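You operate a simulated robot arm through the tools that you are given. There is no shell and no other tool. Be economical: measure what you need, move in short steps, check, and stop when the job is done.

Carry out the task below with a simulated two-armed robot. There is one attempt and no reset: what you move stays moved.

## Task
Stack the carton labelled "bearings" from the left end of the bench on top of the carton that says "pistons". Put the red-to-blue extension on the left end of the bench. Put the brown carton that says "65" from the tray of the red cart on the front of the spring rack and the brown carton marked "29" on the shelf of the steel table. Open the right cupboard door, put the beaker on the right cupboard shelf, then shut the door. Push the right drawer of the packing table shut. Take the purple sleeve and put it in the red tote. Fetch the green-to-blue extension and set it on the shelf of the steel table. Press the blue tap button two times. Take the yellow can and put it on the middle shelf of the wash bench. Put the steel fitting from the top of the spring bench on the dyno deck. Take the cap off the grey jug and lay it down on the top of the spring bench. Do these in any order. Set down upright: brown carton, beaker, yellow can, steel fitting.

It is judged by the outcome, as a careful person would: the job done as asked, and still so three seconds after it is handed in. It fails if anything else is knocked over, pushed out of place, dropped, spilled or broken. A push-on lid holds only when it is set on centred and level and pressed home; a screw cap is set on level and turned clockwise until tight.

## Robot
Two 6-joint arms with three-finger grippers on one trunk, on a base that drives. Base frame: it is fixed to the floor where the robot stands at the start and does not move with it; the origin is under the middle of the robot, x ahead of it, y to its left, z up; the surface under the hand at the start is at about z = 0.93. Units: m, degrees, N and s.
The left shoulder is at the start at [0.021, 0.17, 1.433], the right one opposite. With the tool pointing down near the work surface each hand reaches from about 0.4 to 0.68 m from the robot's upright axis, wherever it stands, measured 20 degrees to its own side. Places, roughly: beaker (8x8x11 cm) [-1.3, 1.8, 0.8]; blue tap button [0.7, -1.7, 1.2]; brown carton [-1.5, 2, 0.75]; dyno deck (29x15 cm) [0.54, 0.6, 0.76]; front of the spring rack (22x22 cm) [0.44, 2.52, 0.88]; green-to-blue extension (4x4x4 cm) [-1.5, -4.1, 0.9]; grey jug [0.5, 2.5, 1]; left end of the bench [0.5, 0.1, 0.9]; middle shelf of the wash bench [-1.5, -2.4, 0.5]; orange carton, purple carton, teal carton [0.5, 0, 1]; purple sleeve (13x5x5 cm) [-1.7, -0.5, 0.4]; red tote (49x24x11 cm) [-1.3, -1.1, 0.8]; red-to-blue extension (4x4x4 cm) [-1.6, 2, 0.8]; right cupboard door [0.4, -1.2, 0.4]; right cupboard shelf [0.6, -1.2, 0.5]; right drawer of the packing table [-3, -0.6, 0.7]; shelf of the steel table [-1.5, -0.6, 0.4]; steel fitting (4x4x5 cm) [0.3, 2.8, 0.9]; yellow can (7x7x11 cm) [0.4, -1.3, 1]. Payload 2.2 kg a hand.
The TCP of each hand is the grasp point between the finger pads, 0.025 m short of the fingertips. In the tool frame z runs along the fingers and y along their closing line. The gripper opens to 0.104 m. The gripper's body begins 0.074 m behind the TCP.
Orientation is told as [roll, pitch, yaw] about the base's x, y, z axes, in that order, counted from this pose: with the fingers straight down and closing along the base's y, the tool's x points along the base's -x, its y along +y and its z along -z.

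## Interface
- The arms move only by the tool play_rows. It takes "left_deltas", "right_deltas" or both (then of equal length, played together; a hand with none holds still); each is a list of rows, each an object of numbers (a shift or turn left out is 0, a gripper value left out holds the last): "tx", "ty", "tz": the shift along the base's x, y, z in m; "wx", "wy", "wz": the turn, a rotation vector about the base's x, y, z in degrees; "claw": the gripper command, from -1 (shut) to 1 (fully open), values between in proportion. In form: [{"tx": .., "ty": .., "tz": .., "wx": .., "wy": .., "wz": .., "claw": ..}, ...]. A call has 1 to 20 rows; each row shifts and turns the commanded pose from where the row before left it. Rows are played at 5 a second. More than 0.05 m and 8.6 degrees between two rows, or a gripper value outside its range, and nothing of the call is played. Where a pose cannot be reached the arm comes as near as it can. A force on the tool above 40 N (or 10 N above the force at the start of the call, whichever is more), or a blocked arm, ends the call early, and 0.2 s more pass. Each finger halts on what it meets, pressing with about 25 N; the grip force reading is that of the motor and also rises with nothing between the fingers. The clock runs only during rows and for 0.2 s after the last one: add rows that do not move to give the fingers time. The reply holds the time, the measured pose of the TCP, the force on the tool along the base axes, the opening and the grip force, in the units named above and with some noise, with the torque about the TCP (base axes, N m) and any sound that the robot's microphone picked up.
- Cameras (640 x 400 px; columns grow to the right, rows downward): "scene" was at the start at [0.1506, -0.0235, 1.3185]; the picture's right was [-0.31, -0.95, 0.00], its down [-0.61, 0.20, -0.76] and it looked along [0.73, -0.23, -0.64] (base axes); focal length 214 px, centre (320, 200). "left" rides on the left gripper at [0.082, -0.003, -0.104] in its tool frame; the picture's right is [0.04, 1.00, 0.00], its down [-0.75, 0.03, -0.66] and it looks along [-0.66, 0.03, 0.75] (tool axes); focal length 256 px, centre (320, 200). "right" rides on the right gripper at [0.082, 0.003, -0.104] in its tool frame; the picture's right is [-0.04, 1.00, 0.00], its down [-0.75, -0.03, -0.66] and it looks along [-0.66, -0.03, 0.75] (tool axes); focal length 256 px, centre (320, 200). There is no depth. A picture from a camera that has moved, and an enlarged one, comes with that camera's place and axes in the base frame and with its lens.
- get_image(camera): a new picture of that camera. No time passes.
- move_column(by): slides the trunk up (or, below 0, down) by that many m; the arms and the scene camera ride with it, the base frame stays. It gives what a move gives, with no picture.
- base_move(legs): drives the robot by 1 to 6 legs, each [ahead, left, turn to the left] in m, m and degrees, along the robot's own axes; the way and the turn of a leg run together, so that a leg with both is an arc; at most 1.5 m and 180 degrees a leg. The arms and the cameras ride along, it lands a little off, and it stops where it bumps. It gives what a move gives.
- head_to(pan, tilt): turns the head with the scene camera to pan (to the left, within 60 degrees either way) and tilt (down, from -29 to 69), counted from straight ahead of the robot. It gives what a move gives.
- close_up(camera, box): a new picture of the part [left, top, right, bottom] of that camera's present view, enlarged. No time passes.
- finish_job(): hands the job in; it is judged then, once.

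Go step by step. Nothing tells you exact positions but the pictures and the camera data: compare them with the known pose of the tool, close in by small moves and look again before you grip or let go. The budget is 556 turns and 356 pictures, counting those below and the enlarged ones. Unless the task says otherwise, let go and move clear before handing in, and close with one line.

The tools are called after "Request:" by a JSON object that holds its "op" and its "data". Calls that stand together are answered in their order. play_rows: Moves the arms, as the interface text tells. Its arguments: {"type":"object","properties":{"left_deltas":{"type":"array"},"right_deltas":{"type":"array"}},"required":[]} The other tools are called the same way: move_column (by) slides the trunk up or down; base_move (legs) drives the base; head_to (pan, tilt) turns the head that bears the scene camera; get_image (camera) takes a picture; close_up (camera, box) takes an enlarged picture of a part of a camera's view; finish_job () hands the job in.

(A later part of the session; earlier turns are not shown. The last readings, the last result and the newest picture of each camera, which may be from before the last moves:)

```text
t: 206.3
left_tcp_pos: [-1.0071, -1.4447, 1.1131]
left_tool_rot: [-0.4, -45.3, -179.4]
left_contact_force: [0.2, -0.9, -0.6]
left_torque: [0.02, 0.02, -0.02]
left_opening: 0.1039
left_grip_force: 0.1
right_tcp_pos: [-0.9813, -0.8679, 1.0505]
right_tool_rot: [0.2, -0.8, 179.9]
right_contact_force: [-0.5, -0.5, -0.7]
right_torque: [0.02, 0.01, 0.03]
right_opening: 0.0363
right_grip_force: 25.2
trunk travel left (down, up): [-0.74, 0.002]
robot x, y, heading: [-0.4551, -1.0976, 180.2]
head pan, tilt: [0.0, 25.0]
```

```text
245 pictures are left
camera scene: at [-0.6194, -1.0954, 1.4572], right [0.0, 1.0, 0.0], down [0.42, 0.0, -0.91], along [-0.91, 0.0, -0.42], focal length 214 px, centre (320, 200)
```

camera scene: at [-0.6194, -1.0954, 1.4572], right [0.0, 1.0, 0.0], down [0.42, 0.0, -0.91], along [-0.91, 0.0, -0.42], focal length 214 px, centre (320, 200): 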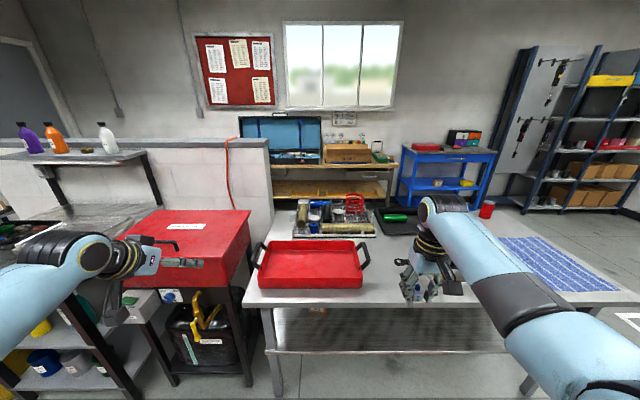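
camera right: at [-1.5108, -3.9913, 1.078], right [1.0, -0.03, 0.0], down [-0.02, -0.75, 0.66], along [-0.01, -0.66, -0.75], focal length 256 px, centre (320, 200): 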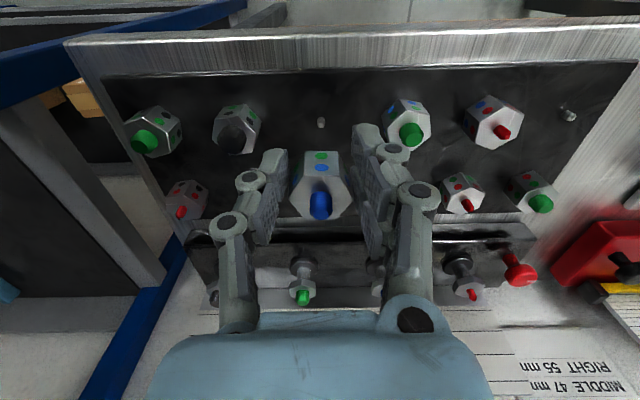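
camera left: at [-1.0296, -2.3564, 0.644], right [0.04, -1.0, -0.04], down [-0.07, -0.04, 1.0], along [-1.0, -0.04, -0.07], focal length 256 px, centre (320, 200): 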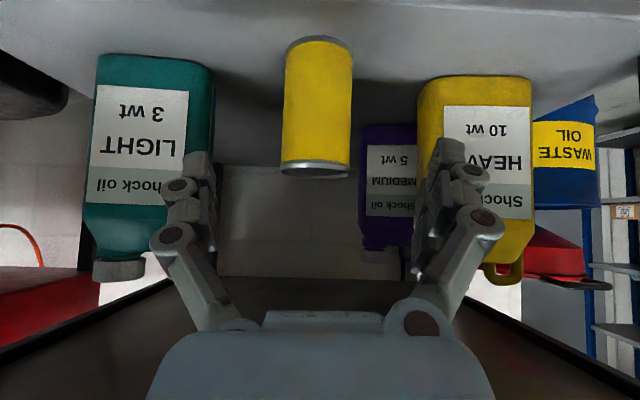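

I see the steel table with the red tote on top and a lower shelf. I go right and lower the trunk to look at the shelf.

Request:
{"op": "base_move", "data": {"legs": [[-0.05, -0.35, 0]]}}

Request:
{"op": "move_column", "data": {"by": -0.4}}

Request:
{"op": "move_column", "data": {"by": -0.2}}

Request:
{"op": "get_image", "data": {"camera": "scene"}}

```text
t: 208.5
left_tcp_pos: [-0.9545, -1.1003, 1.112]
left_tool_rot: [-0.4, -45.3, -179.3]
left_contact_force: [0.8, 0.7, 0.8]
left_torque: [0.0, 0.02, -0.01]
left_opening: 0.1039
left_grip_force: 0.0
right_tcp_pos: [-0.9287, -0.5235, 1.0521]
right_tool_rot: [0.3, -0.9, 180.0]
right_contact_force: [0.1, 0.4, -0.8]
right_torque: [-0.01, -0.03, -0.01]
right_opening: 0.0365
right_grip_force: 25.1
trunk travel left (down, up): [-0.74, 0.002]
robot x, y, heading: [-0.4044, -0.7529, 180.1]
head pan, tilt: [0.0, 25.0]
```

```text
t: 212.4
left_tcp_pos: [-0.9555, -1.1004, 0.7136]
left_tool_rot: [-0.4, -45.5, -179.3]
left_contact_force: [0.6, -0.6, -0.2]
left_torque: [0.02, 0.01, -0.02]
left_opening: 0.1041
left_grip_force: 0.2
right_tcp_pos: [-0.929, -0.5235, 0.6533]
right_tool_rot: [0.2, -0.9, 180.0]
right_contact_force: [-1.3, 0.3, -0.3]
right_torque: [0.01, -0.01, 0.01]
right_opening: 0.0366
right_grip_force: 25.1
trunk travel left (down, up): [-0.34, 0.402]
robot x, y, heading: [-0.4037, -0.7503, 180.1]
head pan, tilt: [0.0, 25.0]
```

```text
t: 214.5
left_tcp_pos: [-0.9559, -1.1008, 0.5133]
left_tool_rot: [-0.4, -45.4, -179.5]
left_contact_force: [-0.3, 0.6, 0.2]
left_torque: [-0.01, -0.01, 0.03]
left_opening: 0.1041
left_grip_force: 0.2
right_tcp_pos: [-0.9288, -0.5232, 0.4524]
right_tool_rot: [0.1, -0.8, 180.0]
right_contact_force: [-0.4, 0.7, -0.9]
right_torque: [0.02, 0.02, -0.01]
right_opening: 0.0365
right_grip_force: 25.0
trunk travel left (down, up): [-0.14, 0.602]
robot x, y, heading: [-0.4042, -0.7537, 180.2]
head pan, tilt: [0.0, 25.0]
```

```text
244 pictures are left
camera scene: at [-0.5891, -0.7511, 0.8447], right [0.0, 1.0, 0.0], down [0.42, 0.0, -0.91], along [-0.91, 0.0, -0.42], focal length 214 px, centre (320, 200)
```

scene: 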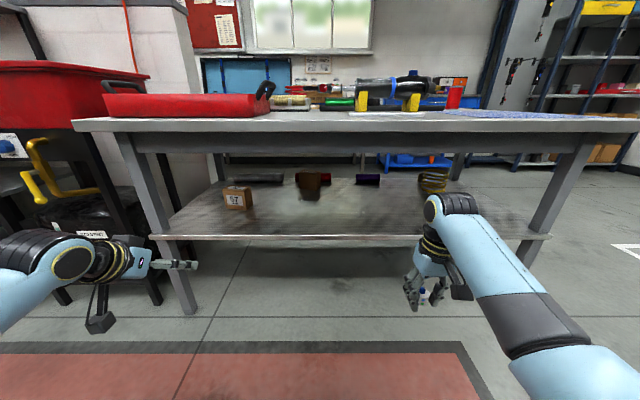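

Request:
{"op": "close_up", "data": {"camera": "scene", "box": [150, 120, 560, 320]}}

Request:
{"op": "close_up", "data": {"camera": "scene", "box": [220, 150, 460, 250]}}

```text
1.56 times, centred on (355, 220) of scene
camera zoom: at [-0.5891, -0.7511, 0.8447], right [0.0, 1.0, 0.0], down [0.42, 0.0, -0.91], along [-0.91, 0.0, -0.42], focal length 335 px, centre (265, 169)
```

zoom: 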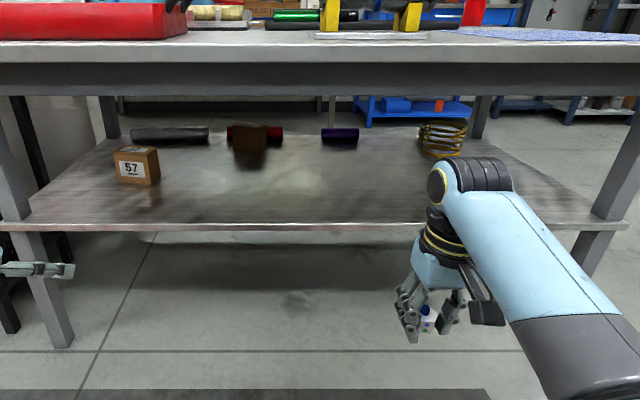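

```text
2.67 times, centred on (340, 200) of scene
camera zoom: at [-0.5891, -0.7511, 0.8447], right [0.0, 1.0, 0.0], down [0.42, 0.0, -0.91], along [-0.91, 0.0, -0.42], focal length 572 px, centre (267, 200)
```

zoom: 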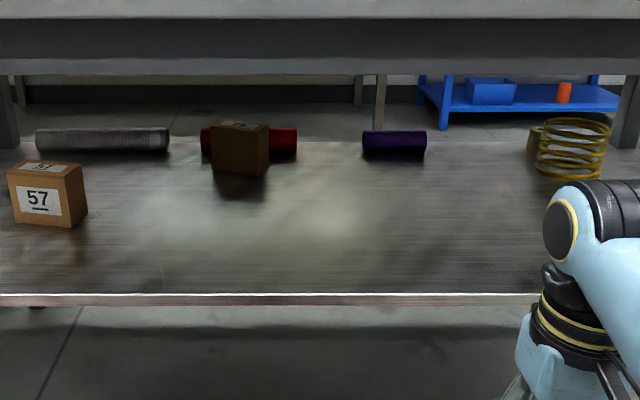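

Shelf has plenty of free room at the front; the purple sleeve lies at the back near (-1.7, -0.5), best taken from behind the table. First I tilt the right hand forward to set the extension near the front edge.

Request:
{"op": "play_rows", "data": {"right_deltas": [{"wy": 8, "ty": 0.01}, {"wy": 8, "ty": 0.01}, {"wy": 8, "ty": 0.01, "tx": -0.01}, {"wy": 8, "ty": 0.01, "tx": -0.01}, {"wy": 8, "tx": -0.01}, {"wy": 8, "tx": -0.01}, {"wy": 8, "tx": -0.01}, {"wy": 8, "tx": -0.01}, {"wy": 8, "tx": -0.01}, {"wy": 8, "tz": 0.02}, {"tz": 0.02}, {}]}}

Request:
{"op": "get_image", "data": {"camera": "right"}}

Request:
{"op": "get_image", "data": {"camera": "scene"}}

```text
t: 217.1
left_tcp_pos: [-0.9557, -1.0998, 0.5129]
left_tool_rot: [-0.4, -45.4, -179.4]
left_contact_force: [0.4, -0.2, 0.2]
left_torque: [-0.01, 0.02, 0.0]
left_opening: 0.1039
left_grip_force: 0.1
right_tcp_pos: [-1.0018, -0.4808, 0.4788]
right_tool_rot: [0.3, -80.8, 179.9]
right_contact_force: [0.9, -1.1, -1.7]
right_torque: [0.02, -0.01, -0.01]
right_opening: 0.036
right_grip_force: 25.1
right hand out of reach, approached as far as the arm can: row 10, 11
trunk travel left (down, up): [-0.14, 0.602]
robot x, y, heading: [-0.4026, -0.756, 180.0]
head pan, tilt: [0.0, 25.0]
```

```text
241 pictures are left
camera right: at [-0.8837, -0.4835, 0.4148], right [0.0, -1.0, 0.04], down [0.53, 0.03, 0.85], along [-0.85, 0.02, 0.53], focal length 256 px, centre (320, 200)
```

right: 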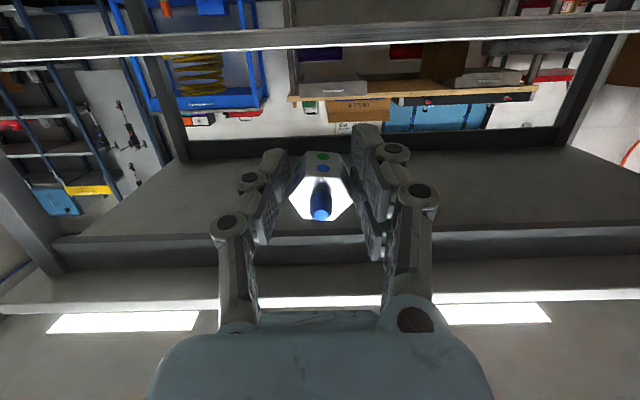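

```text
240 pictures are left
camera scene: at [-0.5892, -0.7511, 0.8446], right [0.0, 1.0, 0.0], down [0.42, 0.0, -0.91], along [-0.91, 0.0, -0.42], focal length 214 px, centre (320, 200)
```

scene: 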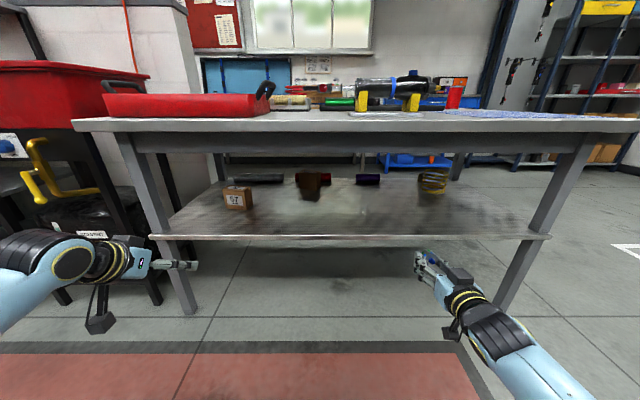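

Request:
{"op": "play_rows", "data": {"left_deltas": [{"tx": 0.03}, {"tx": 0.03}, {"tx": 0.02}, {}], "right_deltas": [{"tz": -0.006}, {"tz": -0.006}, {}, {}]}}

Request:
{"op": "base_move", "data": {"legs": [[0.16, 0, 0]]}}

Request:
{"op": "get_image", "data": {"camera": "right"}}

Request:
{"op": "get_image", "data": {"camera": "scene"}}

```text
t: 218.1
left_tcp_pos: [-0.8754, -1.102, 0.5115]
left_tool_rot: [-0.5, -45.5, -179.4]
left_contact_force: [-0.3, -0.2, -0.6]
left_torque: [0.0, -0.02, -0.01]
left_opening: 0.104
left_grip_force: 0.0
right_tcp_pos: [-0.9991, -0.4806, 0.4659]
right_tool_rot: [0.3, -80.8, 180.0]
right_contact_force: [0.9, -0.5, -0.5]
right_torque: [-0.02, 0.02, 0.01]
right_opening: 0.0363
right_grip_force: 25.3
trunk travel left (down, up): [-0.14, 0.602]
robot x, y, heading: [-0.4069, -0.7516, 180.0]
head pan, tilt: [0.0, 25.0]
```

```text
t: 219.6
left_tcp_pos: [-1.0354, -1.1003, 0.5123]
left_tool_rot: [-0.4, -45.3, -179.3]
left_contact_force: [-0.2, 0.1, 0.5]
left_torque: [-0.03, -0.02, -0.03]
left_opening: 0.104
left_grip_force: 0.0
right_tcp_pos: [-1.1586, -0.4794, 0.4663]
right_tool_rot: [0.3, -80.7, 180.0]
right_contact_force: [-0.7, 0.3, -0.6]
right_torque: [0.01, -0.01, 0.03]
right_opening: 0.0363
right_grip_force: 25.0
trunk travel left (down, up): [-0.14, 0.602]
robot x, y, heading: [-0.5641, -0.752, 180.0]
head pan, tilt: [0.0, 25.0]
```

```text
239 pictures are left
camera right: at [-1.0429, -0.4833, 0.4024], right [0.0, -1.0, 0.04], down [0.53, 0.03, 0.85], along [-0.85, 0.02, 0.53], focal length 256 px, centre (320, 200)
```

right: 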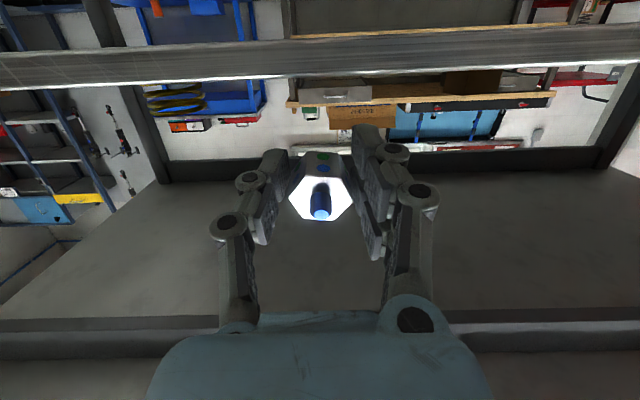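

```text
238 pictures are left
camera scene: at [-0.7494, -0.7507, 0.8446], right [0.0, 1.0, 0.0], down [0.42, 0.0, -0.91], along [-0.91, 0.0, -0.42], focal length 214 px, centre (320, 200)
```

scene: 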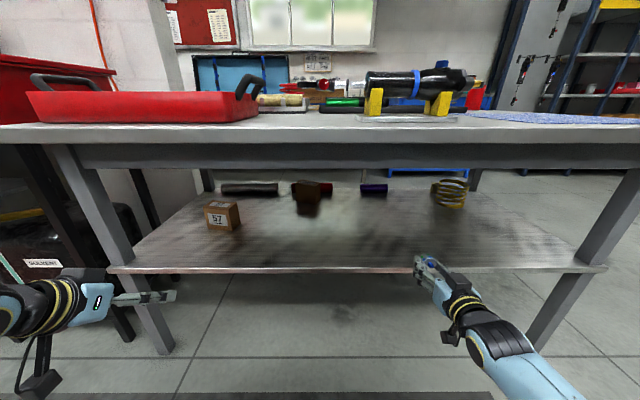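

Shelf edge solved at x ≈ -1.205, z ≈ 0.422. I advance over the edge and lower.

Request:
{"op": "play_rows", "data": {"right_deltas": [{"tx": -0.03}, {"tx": -0.03}, {"tx": -0.035}, {"tz": -0.01}, {"tz": -0.006}, {}]}}

Request:
{"op": "close_up", "data": {"camera": "scene", "box": [370, 200, 530, 320]}}

Request:
{"op": "get_image", "data": {"camera": "right"}}

```text
t: 220.9
left_tcp_pos: [-1.0354, -1.1005, 0.5119]
left_tool_rot: [-0.5, -45.3, -179.4]
left_contact_force: [0.9, 0.7, 0.2]
left_torque: [0.02, 0.0, 0.0]
left_opening: 0.104
left_grip_force: 0.2
right_tcp_pos: [-1.254, -0.4781, 0.4491]
right_tool_rot: [0.3, -80.9, 179.9]
right_contact_force: [-0.1, 0.6, -0.6]
right_torque: [-0.01, -0.01, -0.03]
right_opening: 0.0363
right_grip_force: 24.6
trunk travel left (down, up): [-0.14, 0.602]
robot x, y, heading: [-0.5667, -0.7572, 179.7]
head pan, tilt: [0.0, 25.0]
```

```text
3.33 times, centred on (450, 260) of scene
camera zoom: at [-0.7495, -0.7507, 0.8446], right [0.0, 1.0, 0.0], down [0.42, 0.0, -0.91], along [-0.91, 0.0, -0.42], focal length 715 px, centre (-113, 0)
```

zoom: 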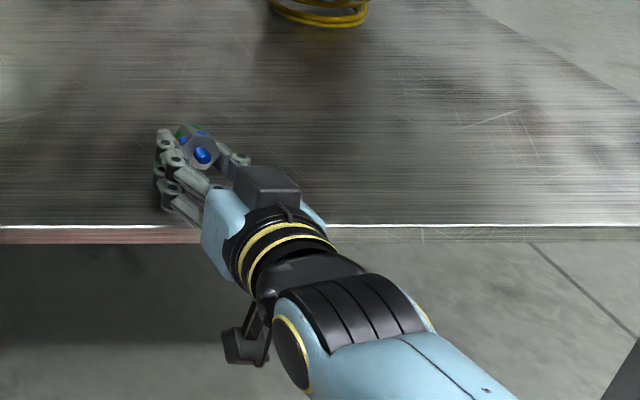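

```text
236 pictures are left
camera right: at [-1.1378, -0.4817, 0.386], right [0.0, -1.0, 0.04], down [0.53, 0.03, 0.85], along [-0.85, 0.02, 0.53], focal length 256 px, centre (320, 200)
```

right: 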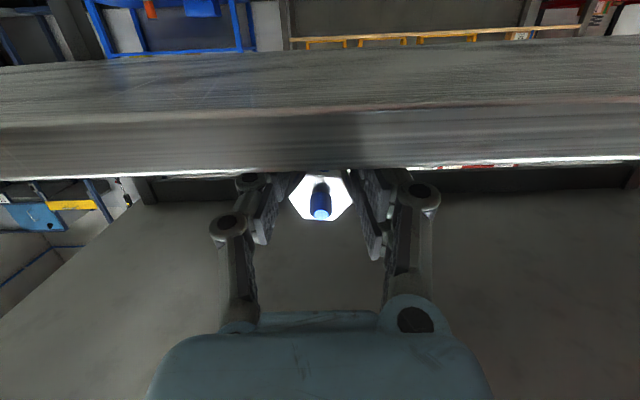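

Request:
{"op": "play_rows", "data": {"right_deltas": [{"tz": -0.004}, {"tz": -0.004}, {"tz": -0.003}, {}]}}

```text
t: 221.9
left_tcp_pos: [-1.0348, -1.1007, 0.5134]
left_tool_rot: [-0.5, -45.5, -179.4]
left_contact_force: [0.0, 0.2, 0.0]
left_torque: [0.02, 0.0, 0.04]
left_opening: 0.1044
left_grip_force: 0.0
right_tcp_pos: [-1.2544, -0.4797, 0.4449]
right_tool_rot: [0.1, -81.5, -179.8]
right_contact_force: [2.4, 3.1, 28.8]
right_torque: [-0.57, 0.59, 0.13]
right_opening: 0.0366
right_grip_force: 25.2
trunk travel left (down, up): [-0.14, 0.602]
robot x, y, heading: [-0.5632, -0.7585, 179.8]
head pan, tilt: [0.0, 25.0]
```

Contact at 0.445. I ease off and open slowly.

Request:
{"op": "play_rows", "data": {"right_deltas": [{"tz": 0.004}, {"claw": -0.2}, {"claw": 0}, {"claw": 0.3}, {"claw": 0.3}, {}]}}

Request:
{"op": "play_rows", "data": {"right_deltas": [{"tz": 0.008, "tx": 0.02}, {"tx": 0.03}, {"tx": 0.03}, {"tx": 0.03}, {}]}}

Request:
{"op": "close_up", "data": {"camera": "scene", "box": [370, 200, 530, 320]}}

```text
t: 223.3
left_tcp_pos: [-1.0353, -1.1013, 0.5129]
left_tool_rot: [-0.4, -45.4, -179.4]
left_contact_force: [-1.1, 0.1, 0.1]
left_torque: [-0.01, 0.0, 0.02]
left_opening: 0.1039
left_grip_force: 0.0
right_tcp_pos: [-1.254, -0.4796, 0.4442]
right_tool_rot: [0.2, -80.9, 180.0]
right_contact_force: [-9.7, 6.5, 18.3]
right_torque: [-0.32, 0.58, -0.35]
right_opening: 0.0678
right_grip_force: 0.1
trunk travel left (down, up): [-0.14, 0.602]
robot x, y, heading: [-0.5654, -0.7516, 179.8]
head pan, tilt: [0.0, 25.0]
```

```text
t: 224.6
left_tcp_pos: [-1.0354, -1.1009, 0.5121]
left_tool_rot: [-0.4, -45.3, -179.3]
left_contact_force: [0.0, -0.3, -0.1]
left_torque: [0.02, -0.03, 0.0]
left_opening: 0.1041
left_grip_force: 0.0
right_tcp_pos: [-1.143, -0.4816, 0.4552]
right_tool_rot: [0.4, -80.7, 179.8]
right_contact_force: [0.3, 0.1, 0.4]
right_torque: [0.03, 0.0, 0.01]
right_opening: 0.0674
right_grip_force: 0.0
trunk travel left (down, up): [-0.14, 0.602]
robot x, y, heading: [-0.5649, -0.7546, 179.8]
head pan, tilt: [0.0, 25.0]
```

```text
3.33 times, centred on (450, 260) of scene
camera zoom: at [-0.7493, -0.7507, 0.8446], right [0.0, 1.0, 0.0], down [0.42, 0.0, -0.91], along [-0.91, 0.0, -0.42], focal length 715 px, centre (-113, 0)
```

zoom: 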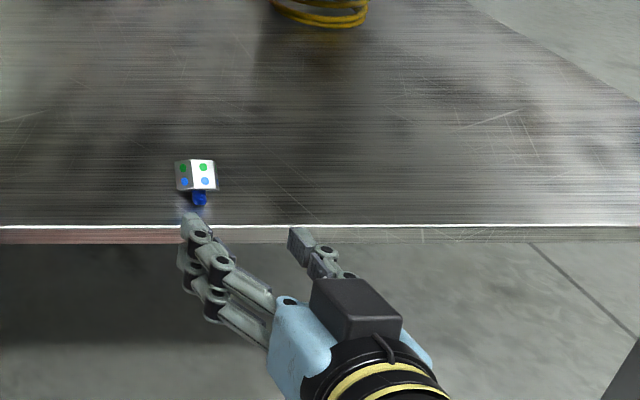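

The extension lies safely on the shelf. I back off and drive around the right end of the steel table toward its far side.

Request:
{"op": "base_move", "data": {"legs": [[-0.15, 0, 0], [0, -1.3, 0]]}}

Request:
{"op": "move_column", "data": {"by": 0.4}}

Request:
{"op": "head_to", "data": {"pan": 20, "tilt": 20}}

Request:
{"op": "get_image", "data": {"camera": "scene"}}

```text
t: 231.9
left_tcp_pos: [-0.8827, 0.1724, 0.5125]
left_tool_rot: [-0.4, -45.3, -179.4]
left_contact_force: [-0.1, -0.5, -0.4]
left_torque: [0.01, 0.0, -0.02]
left_opening: 0.1038
left_grip_force: 0.0
right_tcp_pos: [-0.9919, 0.7911, 0.455]
right_tool_rot: [0.4, -80.8, 180.1]
right_contact_force: [0.1, -0.5, -0.2]
right_torque: [0.02, -0.01, 0.0]
right_opening: 0.0674
right_grip_force: 0.1
trunk travel left (down, up): [-0.14, 0.602]
robot x, y, heading: [-0.4138, 0.5221, 180.1]
head pan, tilt: [0.0, 25.0]
```

```text
t: 235.8
left_tcp_pos: [-0.8828, 0.1724, 0.9116]
left_tool_rot: [-0.4, -45.3, -179.4]
left_contact_force: [-0.2, 0.5, 0.0]
left_torque: [-0.02, 0.0, -0.02]
left_opening: 0.1043
left_grip_force: 0.1
right_tcp_pos: [-0.9923, 0.7906, 0.8537]
right_tool_rot: [0.2, -80.8, 179.8]
right_contact_force: [-0.5, 0.0, 0.6]
right_torque: [0.01, -0.02, 0.01]
right_opening: 0.0677
right_grip_force: 0.1
trunk travel left (down, up): [-0.54, 0.202]
robot x, y, heading: [-0.4125, 0.5207, 180.2]
head pan, tilt: [0.0, 25.0]
```

```text
t: 236.6
left_tcp_pos: [-0.8842, 0.1727, 0.9107]
left_tool_rot: [-0.4, -45.2, -179.4]
left_contact_force: [0.7, 0.5, -0.4]
left_torque: [0.0, -0.01, 0.0]
left_opening: 0.1042
left_grip_force: 0.0
right_tcp_pos: [-0.9917, 0.7902, 0.8536]
right_tool_rot: [0.3, -80.8, 179.9]
right_contact_force: [-0.5, 0.7, 0.0]
right_torque: [0.01, 0.01, -0.01]
right_opening: 0.0675
right_grip_force: 0.1
trunk travel left (down, up): [-0.54, 0.202]
robot x, y, heading: [-0.4149, 0.5259, 179.9]
head pan, tilt: [20.0, 20.0]
```

```text
234 pictures are left
camera scene: at [-0.5734, 0.4916, 1.2645], right [-0.34, 0.94, 0.0], down [0.32, 0.12, -0.94], along [-0.88, -0.32, -0.34], focal length 214 px, centre (320, 200)
```

scene: 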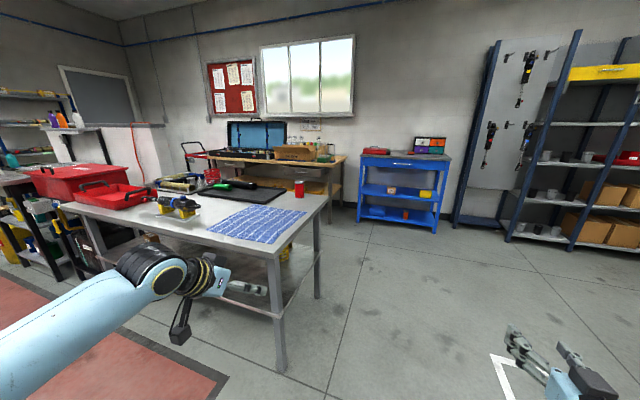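

Request:
{"op": "base_move", "data": {"legs": [[1.4, 0, 0], [0.25, 0, 0]]}}

Request:
{"op": "head_to", "data": {"pan": 40, "tilt": 30}}

Request:
{"op": "get_image", "data": {"camera": "scene"}}

```text
t: 245.1
left_tcp_pos: [-2.5591, 0.171, 0.9116]
left_tool_rot: [-0.4, -45.3, -179.2]
left_contact_force: [-0.4, -0.3, -0.6]
left_torque: [0.01, -0.02, 0.01]
left_opening: 0.104
left_grip_force: 0.0
right_tcp_pos: [-2.6675, 0.7898, 0.8527]
right_tool_rot: [0.2, -80.7, 180.0]
right_contact_force: [-0.2, 0.3, -0.4]
right_torque: [0.03, 0.02, -0.01]
right_opening: 0.0676
right_grip_force: 0.0
trunk travel left (down, up): [-0.54, 0.202]
robot x, y, heading: [-2.0882, 0.5173, -180.1]
head pan, tilt: [20.0, 20.0]
```

```text
t: 245.9
left_tcp_pos: [-2.5587, 0.1715, 0.9113]
left_tool_rot: [-0.5, -45.4, -179.2]
left_contact_force: [-0.3, 0.6, -0.2]
left_torque: [-0.01, 0.01, 0.01]
left_opening: 0.104
left_grip_force: 0.0
right_tcp_pos: [-2.6664, 0.7893, 0.853]
right_tool_rot: [0.3, -80.7, -180.1]
right_contact_force: [-0.2, 0.8, -0.2]
right_torque: [-0.01, 0.0, -0.02]
right_opening: 0.0676
right_grip_force: 0.0
trunk travel left (down, up): [-0.54, 0.202]
robot x, y, heading: [-2.0897, 0.5185, -179.9]
head pan, tilt: [40.0, 30.0]
```

```text
233 pictures are left
camera scene: at [-2.2301, 0.4634, 1.2485], right [-0.64, 0.77, 0.0], down [0.38, 0.32, -0.87], along [-0.66, -0.56, -0.5], focal length 214 px, centre (320, 200)
```

scene: 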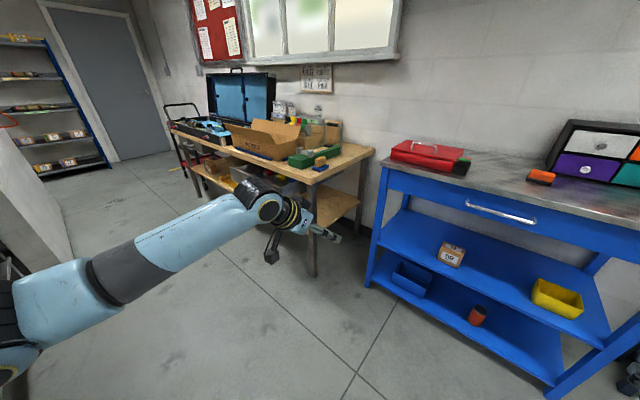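

Request:
{"op": "base_move", "data": {"legs": [[0.15, 0, 0], [0, 0.45, 0]]}}

Request:
{"op": "head_to", "data": {"pan": 10, "tilt": 35}}

Request:
{"op": "get_image", "data": {"camera": "scene"}}

```text
t: 249.6
left_tcp_pos: [-2.7077, -0.2693, 0.9118]
left_tool_rot: [-0.5, -45.3, -179.3]
left_contact_force: [-0.6, 0.2, 0.1]
left_torque: [0.01, 0.0, -0.02]
left_opening: 0.1038
left_grip_force: 0.1
right_tcp_pos: [-2.8165, 0.3473, 0.8533]
right_tool_rot: [0.0, -80.7, -179.7]
right_contact_force: [0.0, -0.3, 0.7]
right_torque: [0.01, 0.01, 0.0]
right_opening: 0.0677
right_grip_force: 0.0
trunk travel left (down, up): [-0.54, 0.202]
robot x, y, heading: [-2.2382, 0.0787, -180.1]
head pan, tilt: [40.0, 30.0]
```

```text
t: 250.5
left_tcp_pos: [-2.7074, -0.2702, 0.9129]
left_tool_rot: [-0.4, -45.3, -179.3]
left_contact_force: [0.0, -0.2, 0.1]
left_torque: [-0.02, 0.0, 0.01]
left_opening: 0.1042
left_grip_force: 0.1
right_tcp_pos: [-2.8162, 0.3478, 0.8534]
right_tool_rot: [0.2, -80.7, -179.9]
right_contact_force: [-0.5, 0.0, 0.1]
right_torque: [0.0, -0.03, -0.05]
right_opening: 0.068
right_grip_force: 0.1
trunk travel left (down, up): [-0.54, 0.202]
robot x, y, heading: [-2.2371, 0.0761, -180.0]
head pan, tilt: [10.0, 35.0]
```

```text
232 pictures are left
camera scene: at [-2.3966, 0.0654, 1.2407], right [-0.18, 0.98, 0.0], down [0.56, 0.1, -0.82], along [-0.81, -0.14, -0.57], focal length 214 px, centre (320, 200)
```

scene: 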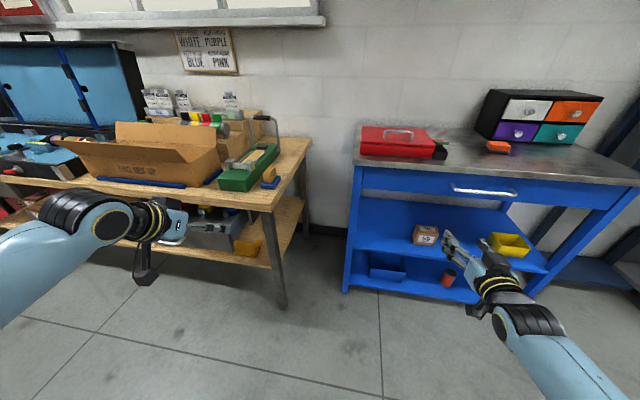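

Request:
{"op": "get_image", "data": {"camera": "left"}}

Request:
{"op": "close_up", "data": {"camera": "scene", "box": [0, 130, 320, 330]}}

```text
231 pictures are left
camera left: at [-2.5764, -0.2662, 0.9273], right [0.04, -1.0, -0.03], down [-0.06, -0.04, 1.0], along [-1.0, -0.03, -0.06], focal length 256 px, centre (320, 200)
```

left: 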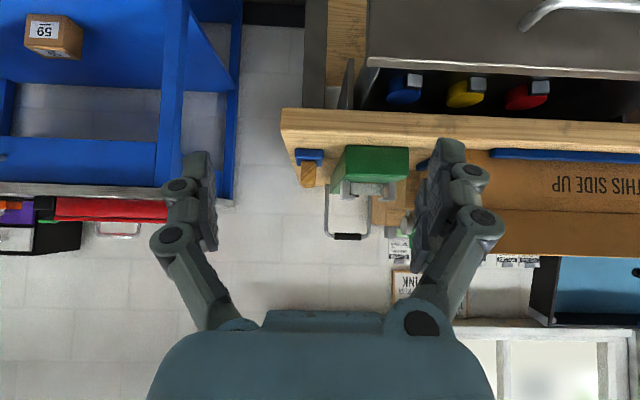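

```text
2.00 times, centred on (160, 230) of scene
camera zoom: at [-2.3966, 0.0654, 1.2407], right [-0.18, 0.98, 0.0], down [0.56, 0.1, -0.82], along [-0.81, -0.14, -0.57], focal length 429 px, centre (640, 140)
```

zoom: 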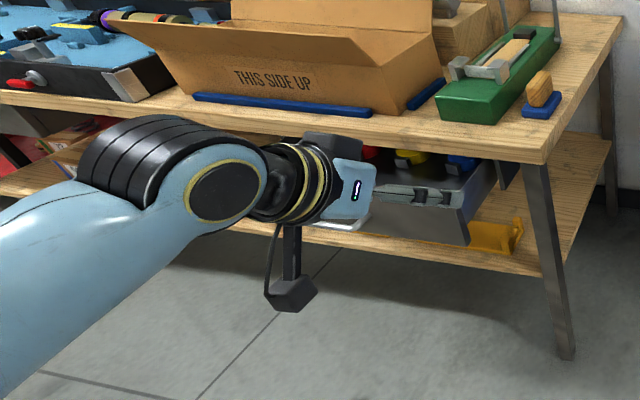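

Request:
{"op": "base_move", "data": {"legs": [[0, 0.75, 0]]}}

Request:
{"op": "head_to", "data": {"pan": -5, "tilt": 40}}

Request:
{"op": "get_image", "data": {"camera": "scene"}}

```text
t: 254.6
left_tcp_pos: [-2.7235, -1.018, 0.9125]
left_tool_rot: [-0.3, -45.3, 179.4]
left_contact_force: [0.5, -1.1, -0.8]
left_torque: [0.0, -0.01, -0.01]
left_opening: 0.1042
left_grip_force: 0.1
right_tcp_pos: [-2.8182, -0.3977, 0.8536]
right_tool_rot: [0.2, -80.8, 178.8]
right_contact_force: [0.0, 0.7, -0.4]
right_torque: [0.0, 0.0, 0.01]
right_opening: 0.0676
right_grip_force: 0.0
trunk travel left (down, up): [-0.54, 0.202]
robot x, y, heading: [-2.2453, -0.6793, 179.0]
head pan, tilt: [10.0, 35.0]
```

```text
t: 255.4
left_tcp_pos: [-2.7231, -1.0181, 0.9115]
left_tool_rot: [-0.4, -45.3, 179.4]
left_contact_force: [-1.0, 0.2, 0.4]
left_torque: [-0.03, 0.02, -0.04]
left_opening: 0.104
left_grip_force: 0.0
right_tcp_pos: [-2.8195, -0.3986, 0.8541]
right_tool_rot: [0.1, -80.8, 178.7]
right_contact_force: [-0.5, 0.3, -0.5]
right_torque: [0.03, 0.0, 0.01]
right_opening: 0.0677
right_grip_force: 0.0
trunk travel left (down, up): [-0.54, 0.202]
robot x, y, heading: [-2.2446, -0.6831, 178.6]
head pan, tilt: [-5.0, 40.0]
```

```text
229 pictures are left
camera scene: at [-2.4026, -0.6683, 1.2331], right [0.11, 0.99, 0.0], down [0.64, -0.07, -0.77], along [-0.76, 0.08, -0.64], focal length 214 px, centre (320, 200)
```

scene: 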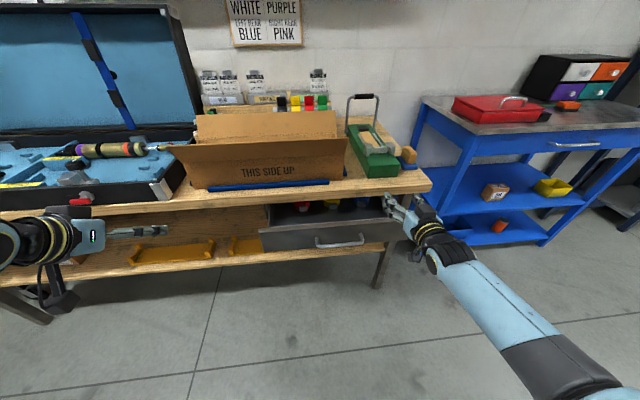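

The drawer is open about 8 cm, its front at x ≈ -2.885, y from -0.81 to -0.38. I close the right hand, retract it a bit, lower it to drawer-front height and centre it.

Request:
{"op": "play_rows", "data": {"right_deltas": [{"tx": 0.03, "claw": -1}, {"tx": 0.03}, {"tx": 0.02}, {}]}}

Request:
{"op": "move_column", "data": {"by": -0.155}}

Request:
{"op": "base_move", "data": {"legs": [[0, 0.19, 0]]}}

Request:
{"op": "get_image", "data": {"camera": "scene"}}

```text
t: 256.4
left_tcp_pos: [-2.7238, -1.018, 0.9109]
left_tool_rot: [-0.4, -45.2, 179.3]
left_contact_force: [-0.5, -0.7, -0.2]
left_torque: [-0.02, -0.03, -0.01]
left_opening: 0.1036
left_grip_force: 0.0
right_tcp_pos: [-2.7396, -0.398, 0.8536]
right_tool_rot: [0.3, -80.7, 178.7]
right_contact_force: [0.4, -0.2, 0.6]
right_torque: [0.01, 0.0, 0.0]
right_opening: 0.0002
right_grip_force: 24.8
trunk travel left (down, up): [-0.54, 0.202]
robot x, y, heading: [-2.2452, -0.681, 178.7]
head pan, tilt: [-5.0, 40.0]
```

```text
t: 258.2
left_tcp_pos: [-2.7242, -1.0199, 0.757]
left_tool_rot: [-0.4, -45.4, 179.4]
left_contact_force: [-0.2, 0.6, -0.7]
left_torque: [-0.04, 0.02, -0.03]
left_opening: 0.1039
left_grip_force: 0.1
right_tcp_pos: [-2.7382, -0.3979, 0.6993]
right_tool_rot: [0.2, -80.8, 178.6]
right_contact_force: [0.6, 0.4, -0.8]
right_torque: [-0.02, 0.0, -0.01]
right_opening: 0.0001
right_grip_force: 24.7
trunk travel left (down, up): [-0.385, 0.357]
robot x, y, heading: [-2.2479, -0.6816, 178.6]
head pan, tilt: [-5.0, 40.0]
```

```text
t: 259.8
left_tcp_pos: [-2.7281, -1.2114, 0.7554]
left_tool_rot: [-0.5, -45.3, 179.3]
left_contact_force: [-0.4, -0.6, -1.0]
left_torque: [0.02, -0.01, -0.04]
left_opening: 0.1038
left_grip_force: 0.0
right_tcp_pos: [-2.7422, -0.5918, 0.6992]
right_tool_rot: [-0.1, -80.7, 179.0]
right_contact_force: [0.1, 0.3, 0.6]
right_torque: [0.0, 0.0, -0.04]
right_opening: 0.0
right_grip_force: 24.3
trunk travel left (down, up): [-0.385, 0.357]
robot x, y, heading: [-2.2517, -0.8716, 178.9]
head pan, tilt: [-5.0, 40.0]
```

```text
228 pictures are left
camera scene: at [-2.4113, -0.8626, 1.0748], right [0.11, 0.99, 0.0], down [0.64, -0.07, -0.77], along [-0.76, 0.09, -0.64], focal length 214 px, centre (320, 200)
```

scene: 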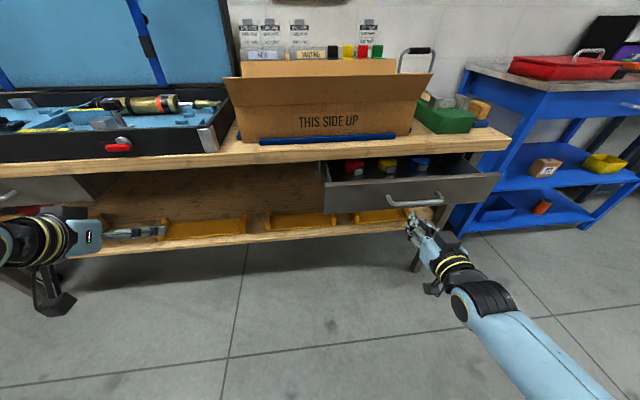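

Refined: drawer front is at x ≈ -2.81, z 0.69–0.78. I raise to z ≈ 0.765 and push.

Request:
{"op": "move_column", "data": {"by": 0.064}}

Request:
{"op": "play_rows", "data": {"right_deltas": [{"tx": -0.02}, {"tx": -0.02}, {"tx": -0.02}, {"tx": -0.02}, {"tx": -0.02}, {"tx": -0.02}, {}]}}

Request:
{"op": "get_image", "data": {"camera": "scene"}}

```text
t: 260.8
left_tcp_pos: [-2.7283, -1.2118, 0.8204]
left_tool_rot: [-0.3, -45.3, 179.3]
left_contact_force: [0.4, 0.1, 0.3]
left_torque: [0.03, -0.01, -0.03]
left_opening: 0.1041
left_grip_force: 0.2
right_tcp_pos: [-2.742, -0.5919, 0.7627]
right_tool_rot: [0.4, -80.8, 178.5]
right_contact_force: [0.6, 0.3, -0.2]
right_torque: [-0.01, -0.04, 0.01]
right_opening: 0.0
right_grip_force: 25.3
trunk travel left (down, up): [-0.449, 0.293]
robot x, y, heading: [-2.2471, -0.8739, 178.7]
head pan, tilt: [-5.0, 40.0]
```

```text
t: 262.4
left_tcp_pos: [-2.7283, -1.2125, 0.822]
left_tool_rot: [-0.3, -45.4, 179.3]
left_contact_force: [-1.0, -0.2, 0.6]
left_torque: [-0.06, 0.0, -0.01]
left_opening: 0.104
left_grip_force: 0.0
right_tcp_pos: [-2.8625, -0.5903, 0.7623]
right_tool_rot: [0.4, -80.9, 178.5]
right_contact_force: [-0.4, -0.3, 0.1]
right_torque: [-0.01, -0.01, 0.01]
right_opening: 0.0
right_grip_force: 28.6
trunk travel left (down, up): [-0.449, 0.293]
robot x, y, heading: [-2.2515, -0.8725, 178.6]
head pan, tilt: [-5.0, 40.0]
```

```text
227 pictures are left
camera scene: at [-2.4088, -0.8618, 1.1406], right [0.11, 0.99, 0.0], down [0.64, -0.07, -0.77], along [-0.76, 0.08, -0.64], focal length 214 px, centre (320, 200)
```

scene: 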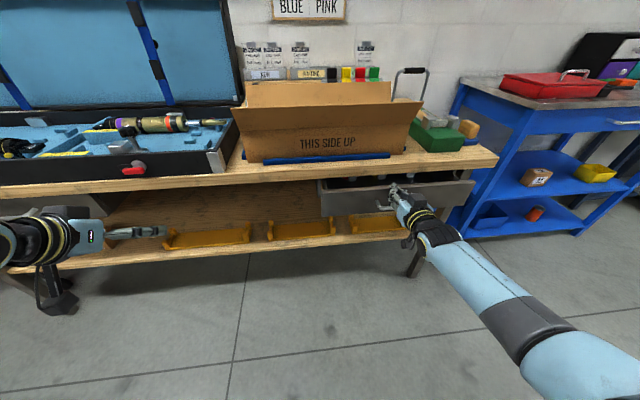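

Request:
{"op": "close_up", "data": {"camera": "scene", "box": [300, 150, 500, 270]}}

Request:
{"op": "play_rows", "data": {"right_deltas": [{"tx": -0.015}, {"tx": -0.015}, {"tx": -0.015}, {}]}}

Request:
{"op": "close_up", "data": {"camera": "scene", "box": [300, 150, 500, 270]}}

```text
3.20 times, centred on (400, 210) of scene
camera zoom: at [-2.4088, -0.8618, 1.1406], right [0.11, 0.99, 0.0], down [0.64, -0.07, -0.77], along [-0.76, 0.08, -0.64], focal length 686 px, centre (64, 168)
```

zoom: 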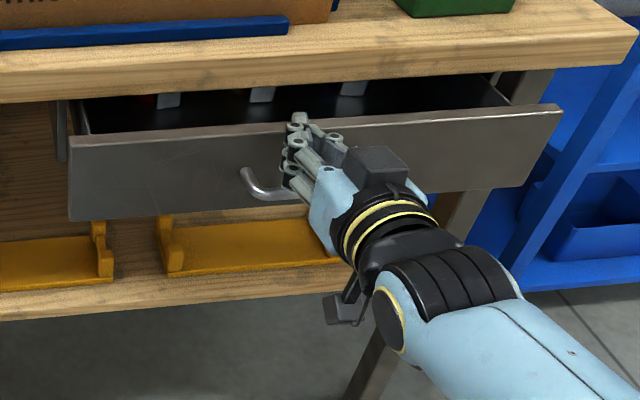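

```text
t: 263.4
left_tcp_pos: [-2.7287, -1.2115, 0.8206]
left_tool_rot: [-0.4, -45.3, 179.3]
left_contact_force: [0.3, -0.3, -0.8]
left_torque: [0.06, -0.01, -0.02]
left_opening: 0.104
left_grip_force: 0.1
right_tcp_pos: [-2.908, -0.5931, 0.7639]
right_tool_rot: [0.3, -80.8, 178.5]
right_contact_force: [0.8, 0.3, 0.7]
right_torque: [0.02, -0.03, 0.03]
right_opening: 0.0
right_grip_force: 28.3
trunk travel left (down, up): [-0.449, 0.293]
robot x, y, heading: [-2.2516, -0.8768, 179.0]
head pan, tilt: [-5.0, 40.0]
```

```text
3.20 times, centred on (400, 210) of scene
camera zoom: at [-2.4089, -0.8618, 1.1405], right [0.11, 0.99, 0.0], down [0.64, -0.07, -0.77], along [-0.76, 0.08, -0.64], focal length 686 px, centre (64, 168)
```

zoom: 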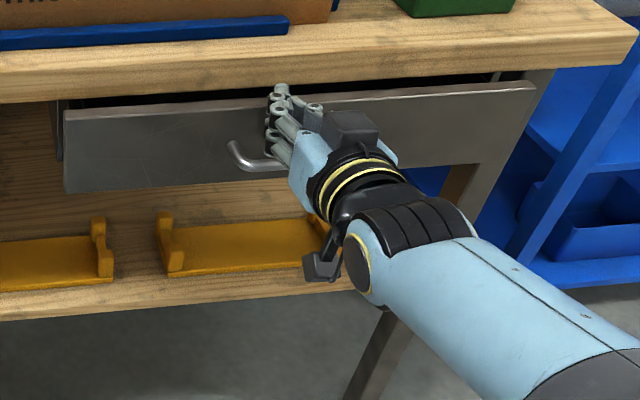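

Request:
{"op": "play_rows", "data": {"right_deltas": [{"tx": -0.015}, {"tx": -0.015}, {"tx": -0.015}, {"tx": -0.01}, {}]}}

Request:
{"op": "close_up", "data": {"camera": "scene", "box": [300, 150, 500, 270]}}

```text
t: 264.0
left_tcp_pos: [-2.7273, -1.2115, 0.8211]
left_tool_rot: [-0.6, -45.4, 179.4]
left_contact_force: [0.2, 0.8, 0.6]
left_torque: [0.02, -0.01, 0.05]
left_opening: 0.1039
left_grip_force: 0.0
right_tcp_pos: [-2.9309, -0.5921, 0.7635]
right_tool_rot: [0.6, -81.1, 178.2]
right_contact_force: [13.2, -1.7, 5.9]
right_torque: [0.0, 0.42, 0.12]
right_opening: 0.0
right_grip_force: 27.8
trunk travel left (down, up): [-0.449, 0.293]
robot x, y, heading: [-2.2481, -0.8715, 178.6]
head pan, tilt: [-5.0, 40.0]
stopped in row 3 (right hand): the force on the tool passed its limit at 46 N (the readings are from after the stop); the commanded pose is now the measured one
```

```text
3.20 times, centred on (400, 210) of scene
camera zoom: at [-2.4077, -0.8619, 1.1408], right [0.11, 0.99, 0.0], down [0.64, -0.07, -0.77], along [-0.76, 0.09, -0.64], focal length 686 px, centre (64, 168)
```

zoom: 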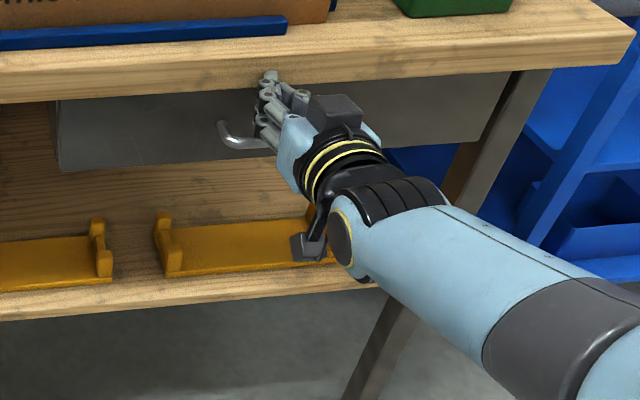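

The push met a stop. I back off slightly to check whether the drawer is fully shut.

Request:
{"op": "play_rows", "data": {"right_deltas": [{"tx": 0.03}, {"tx": 0.04}, {"tx": 0.04, "tz": -0.03}, {}]}}

Request:
{"op": "close_up", "data": {"camera": "scene", "box": [280, 150, 500, 270]}}

Request:
{"op": "get_image", "data": {"camera": "right"}}

```text
t: 265.0
left_tcp_pos: [-2.7285, -1.2119, 0.8207]
left_tool_rot: [-0.4, -45.2, 179.2]
left_contact_force: [0.5, -0.5, 0.9]
left_torque: [0.04, 0.03, 0.0]
left_opening: 0.1039
left_grip_force: 0.1
right_tcp_pos: [-2.8205, -0.5914, 0.7297]
right_tool_rot: [0.3, -80.8, 178.3]
right_contact_force: [-0.7, -0.2, -0.3]
right_torque: [0.01, -0.03, -0.01]
right_opening: 0.0002
right_grip_force: 29.0
trunk travel left (down, up): [-0.449, 0.293]
robot x, y, heading: [-2.2472, -0.8757, 178.7]
head pan, tilt: [-5.0, 40.0]
```

```text
2.91 times, centred on (390, 210) of scene
camera zoom: at [-2.4092, -0.8616, 1.1405], right [0.11, 0.99, 0.0], down [0.64, -0.07, -0.77], along [-0.76, 0.09, -0.64], focal length 624 px, centre (116, 171)
```

zoom: 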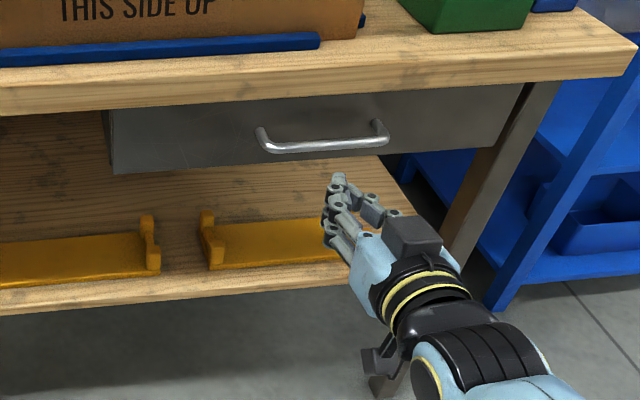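

```text
222 pictures are left
camera right: at [-2.704, -0.5975, 0.6655], right [-0.03, -1.0, 0.04], down [0.53, 0.02, 0.85], along [-0.85, 0.04, 0.53], focal length 256 px, centre (320, 200)
```

right: 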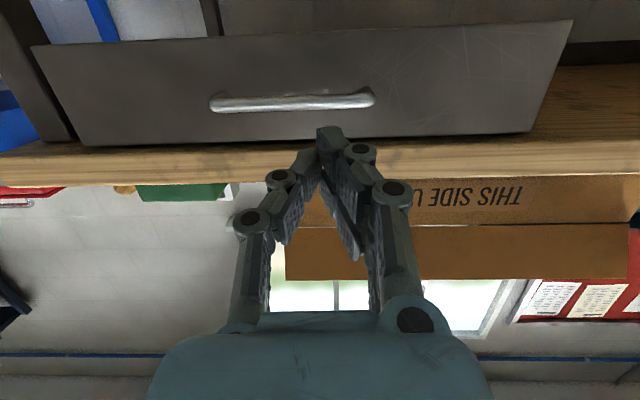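

The panel may still be a little proud since the fingers could have met the table edge. I push again lower, on the handle.

Request:
{"op": "play_rows", "data": {"right_deltas": [{"tz": -0.02}, {"tx": -0.03}, {"tx": -0.03}, {"tx": -0.02}, {"tx": -0.015}, {"tx": -0.015}, {"tx": -0.015}, {}]}}

Request:
{"op": "close_up", "data": {"camera": "scene", "box": [280, 150, 500, 270]}}

```text
t: 266.6
left_tcp_pos: [-2.7265, -1.2105, 0.8222]
left_tool_rot: [-0.5, -45.5, 179.1]
left_contact_force: [0.8, -0.1, 0.2]
left_torque: [0.03, 0.02, 0.01]
left_opening: 0.1041
left_grip_force: 0.0
right_tcp_pos: [-2.9085, -0.5924, 0.7173]
right_tool_rot: [0.1, -79.8, 178.8]
right_contact_force: [16.1, -1.1, 8.4]
right_torque: [0.1, 0.11, -0.12]
right_opening: 0.006
right_grip_force: 28.2
right hand out of reach, approached as far as the arm can: row 5, 6, 7
trunk travel left (down, up): [-0.449, 0.293]
robot x, y, heading: [-2.2476, -0.8752, 178.5]
head pan, tilt: [-5.0, 40.0]
stopped in row 7 (right hand): the force on the tool passed its limit at 54 N (the readings are from after the stop); the commanded pose is now the measured one
```

```text
2.91 times, centred on (390, 210) of scene
camera zoom: at [-2.4056, -0.862, 1.141], right [0.11, 0.99, 0.0], down [0.64, -0.07, -0.77], along [-0.76, 0.09, -0.64], focal length 624 px, centre (116, 171)
```

zoom: 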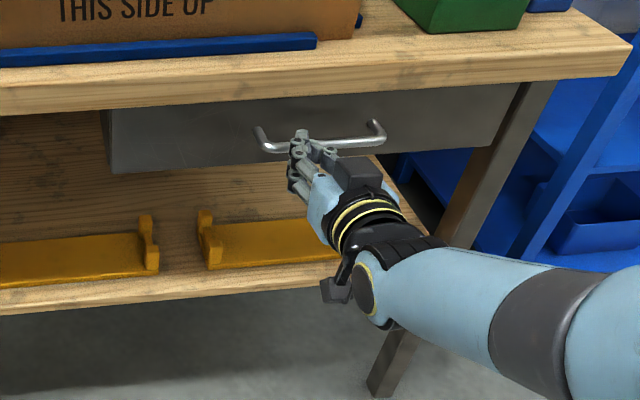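

The drawer is at its stop, shut. I retract, raise, go out to open floor and turn round to approach the steel table from behind.

Request:
{"op": "play_rows", "data": {"right_deltas": [{"tx": 0.03}, {"tx": 0.04}, {"tx": 0.04}, {}]}}

Request:
{"op": "move_column", "data": {"by": 0.2}}

Request:
{"op": "close_up", "data": {"camera": "scene", "box": [0, 100, 640, 300]}}

Request:
{"op": "base_move", "data": {"legs": [[0.02, -1.35, 0], [0, 0, -90]]}}

Request:
{"op": "get_image", "data": {"camera": "scene"}}

```text
t: 267.6
left_tcp_pos: [-2.7299, -1.2098, 0.8212]
left_tool_rot: [-0.4, -45.3, 179.0]
left_contact_force: [-1.0, -0.3, 1.0]
left_torque: [0.0, 0.01, 0.05]
left_opening: 0.104
left_grip_force: 0.1
right_tcp_pos: [-2.8002, -0.5897, 0.7152]
right_tool_rot: [0.3, -79.6, 178.5]
right_contact_force: [-1.3, 0.5, -0.2]
right_torque: [0.03, -0.02, -0.02]
right_opening: 0.0
right_grip_force: 28.4
trunk travel left (down, up): [-0.449, 0.293]
robot x, y, heading: [-2.246, -0.8759, 178.3]
head pan, tilt: [-5.0, 40.0]
```

```text
t: 269.8
left_tcp_pos: [-2.7287, -1.2106, 1.0212]
left_tool_rot: [-0.3, -45.3, 179.1]
left_contact_force: [0.4, 0.1, 0.7]
left_torque: [-0.03, 0.0, -0.03]
left_opening: 0.1039
left_grip_force: 0.1
right_tcp_pos: [-2.7994, -0.5926, 0.9153]
right_tool_rot: [0.5, -79.7, 178.4]
right_contact_force: [-0.2, -0.7, 0.2]
right_torque: [0.0, 0.02, -0.01]
right_opening: 0.0
right_grip_force: 28.1
trunk travel left (down, up): [-0.649, 0.093]
robot x, y, heading: [-2.2526, -0.8735, 178.5]
head pan, tilt: [-5.0, 40.0]
```

```text
1.00 times, centred on (320, 200) of scene (not enlarged: the box is as wide or as high as the picture)
camera zoom: at [-2.4053, -0.8615, 1.3426], right [0.11, 0.99, 0.0], down [0.64, -0.07, -0.77], along [-0.76, 0.09, -0.64], focal length 214 px, centre (320, 200)
```

zoom: 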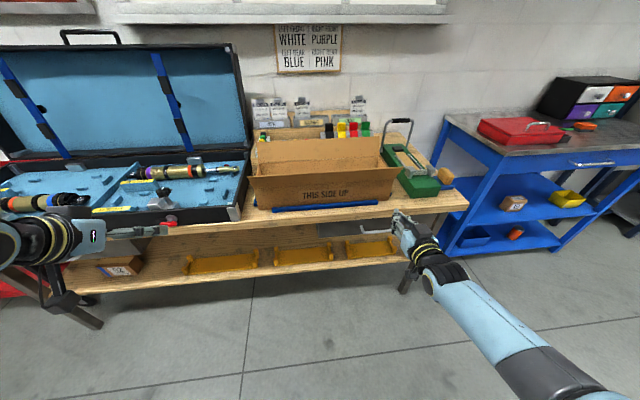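

```text
t: 280.3
left_tcp_pos: [-2.5726, 0.9578, 1.0205]
left_tool_rot: [-0.4, -45.3, 90.4]
left_contact_force: [0.2, -0.2, -0.3]
left_torque: [0.0, -0.02, -0.01]
left_opening: 0.104
left_grip_force: 0.0
right_tcp_pos: [-1.954, 1.0431, 0.9155]
right_tool_rot: [0.5, -79.6, 89.6]
right_contact_force: [0.3, 0.5, 0.1]
right_torque: [0.01, 0.02, 0.0]
right_opening: 0.0001
right_grip_force: 28.3
trunk travel left (down, up): [-0.649, 0.093]
robot x, y, heading: [-2.2257, 0.485, 89.8]
head pan, tilt: [-5.0, 40.0]
```

```text
219 pictures are left
camera scene: at [-2.2192, 0.6431, 1.3428], right [1.0, -0.09, 0.0], down [-0.06, -0.64, -0.77], along [0.07, 0.76, -0.64], focal length 214 px, centre (320, 200)
```

scene: 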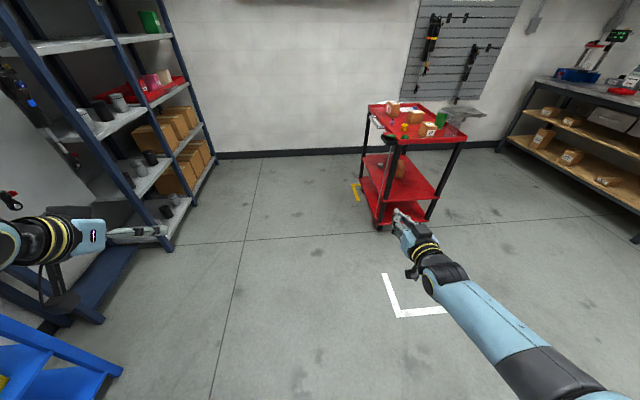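

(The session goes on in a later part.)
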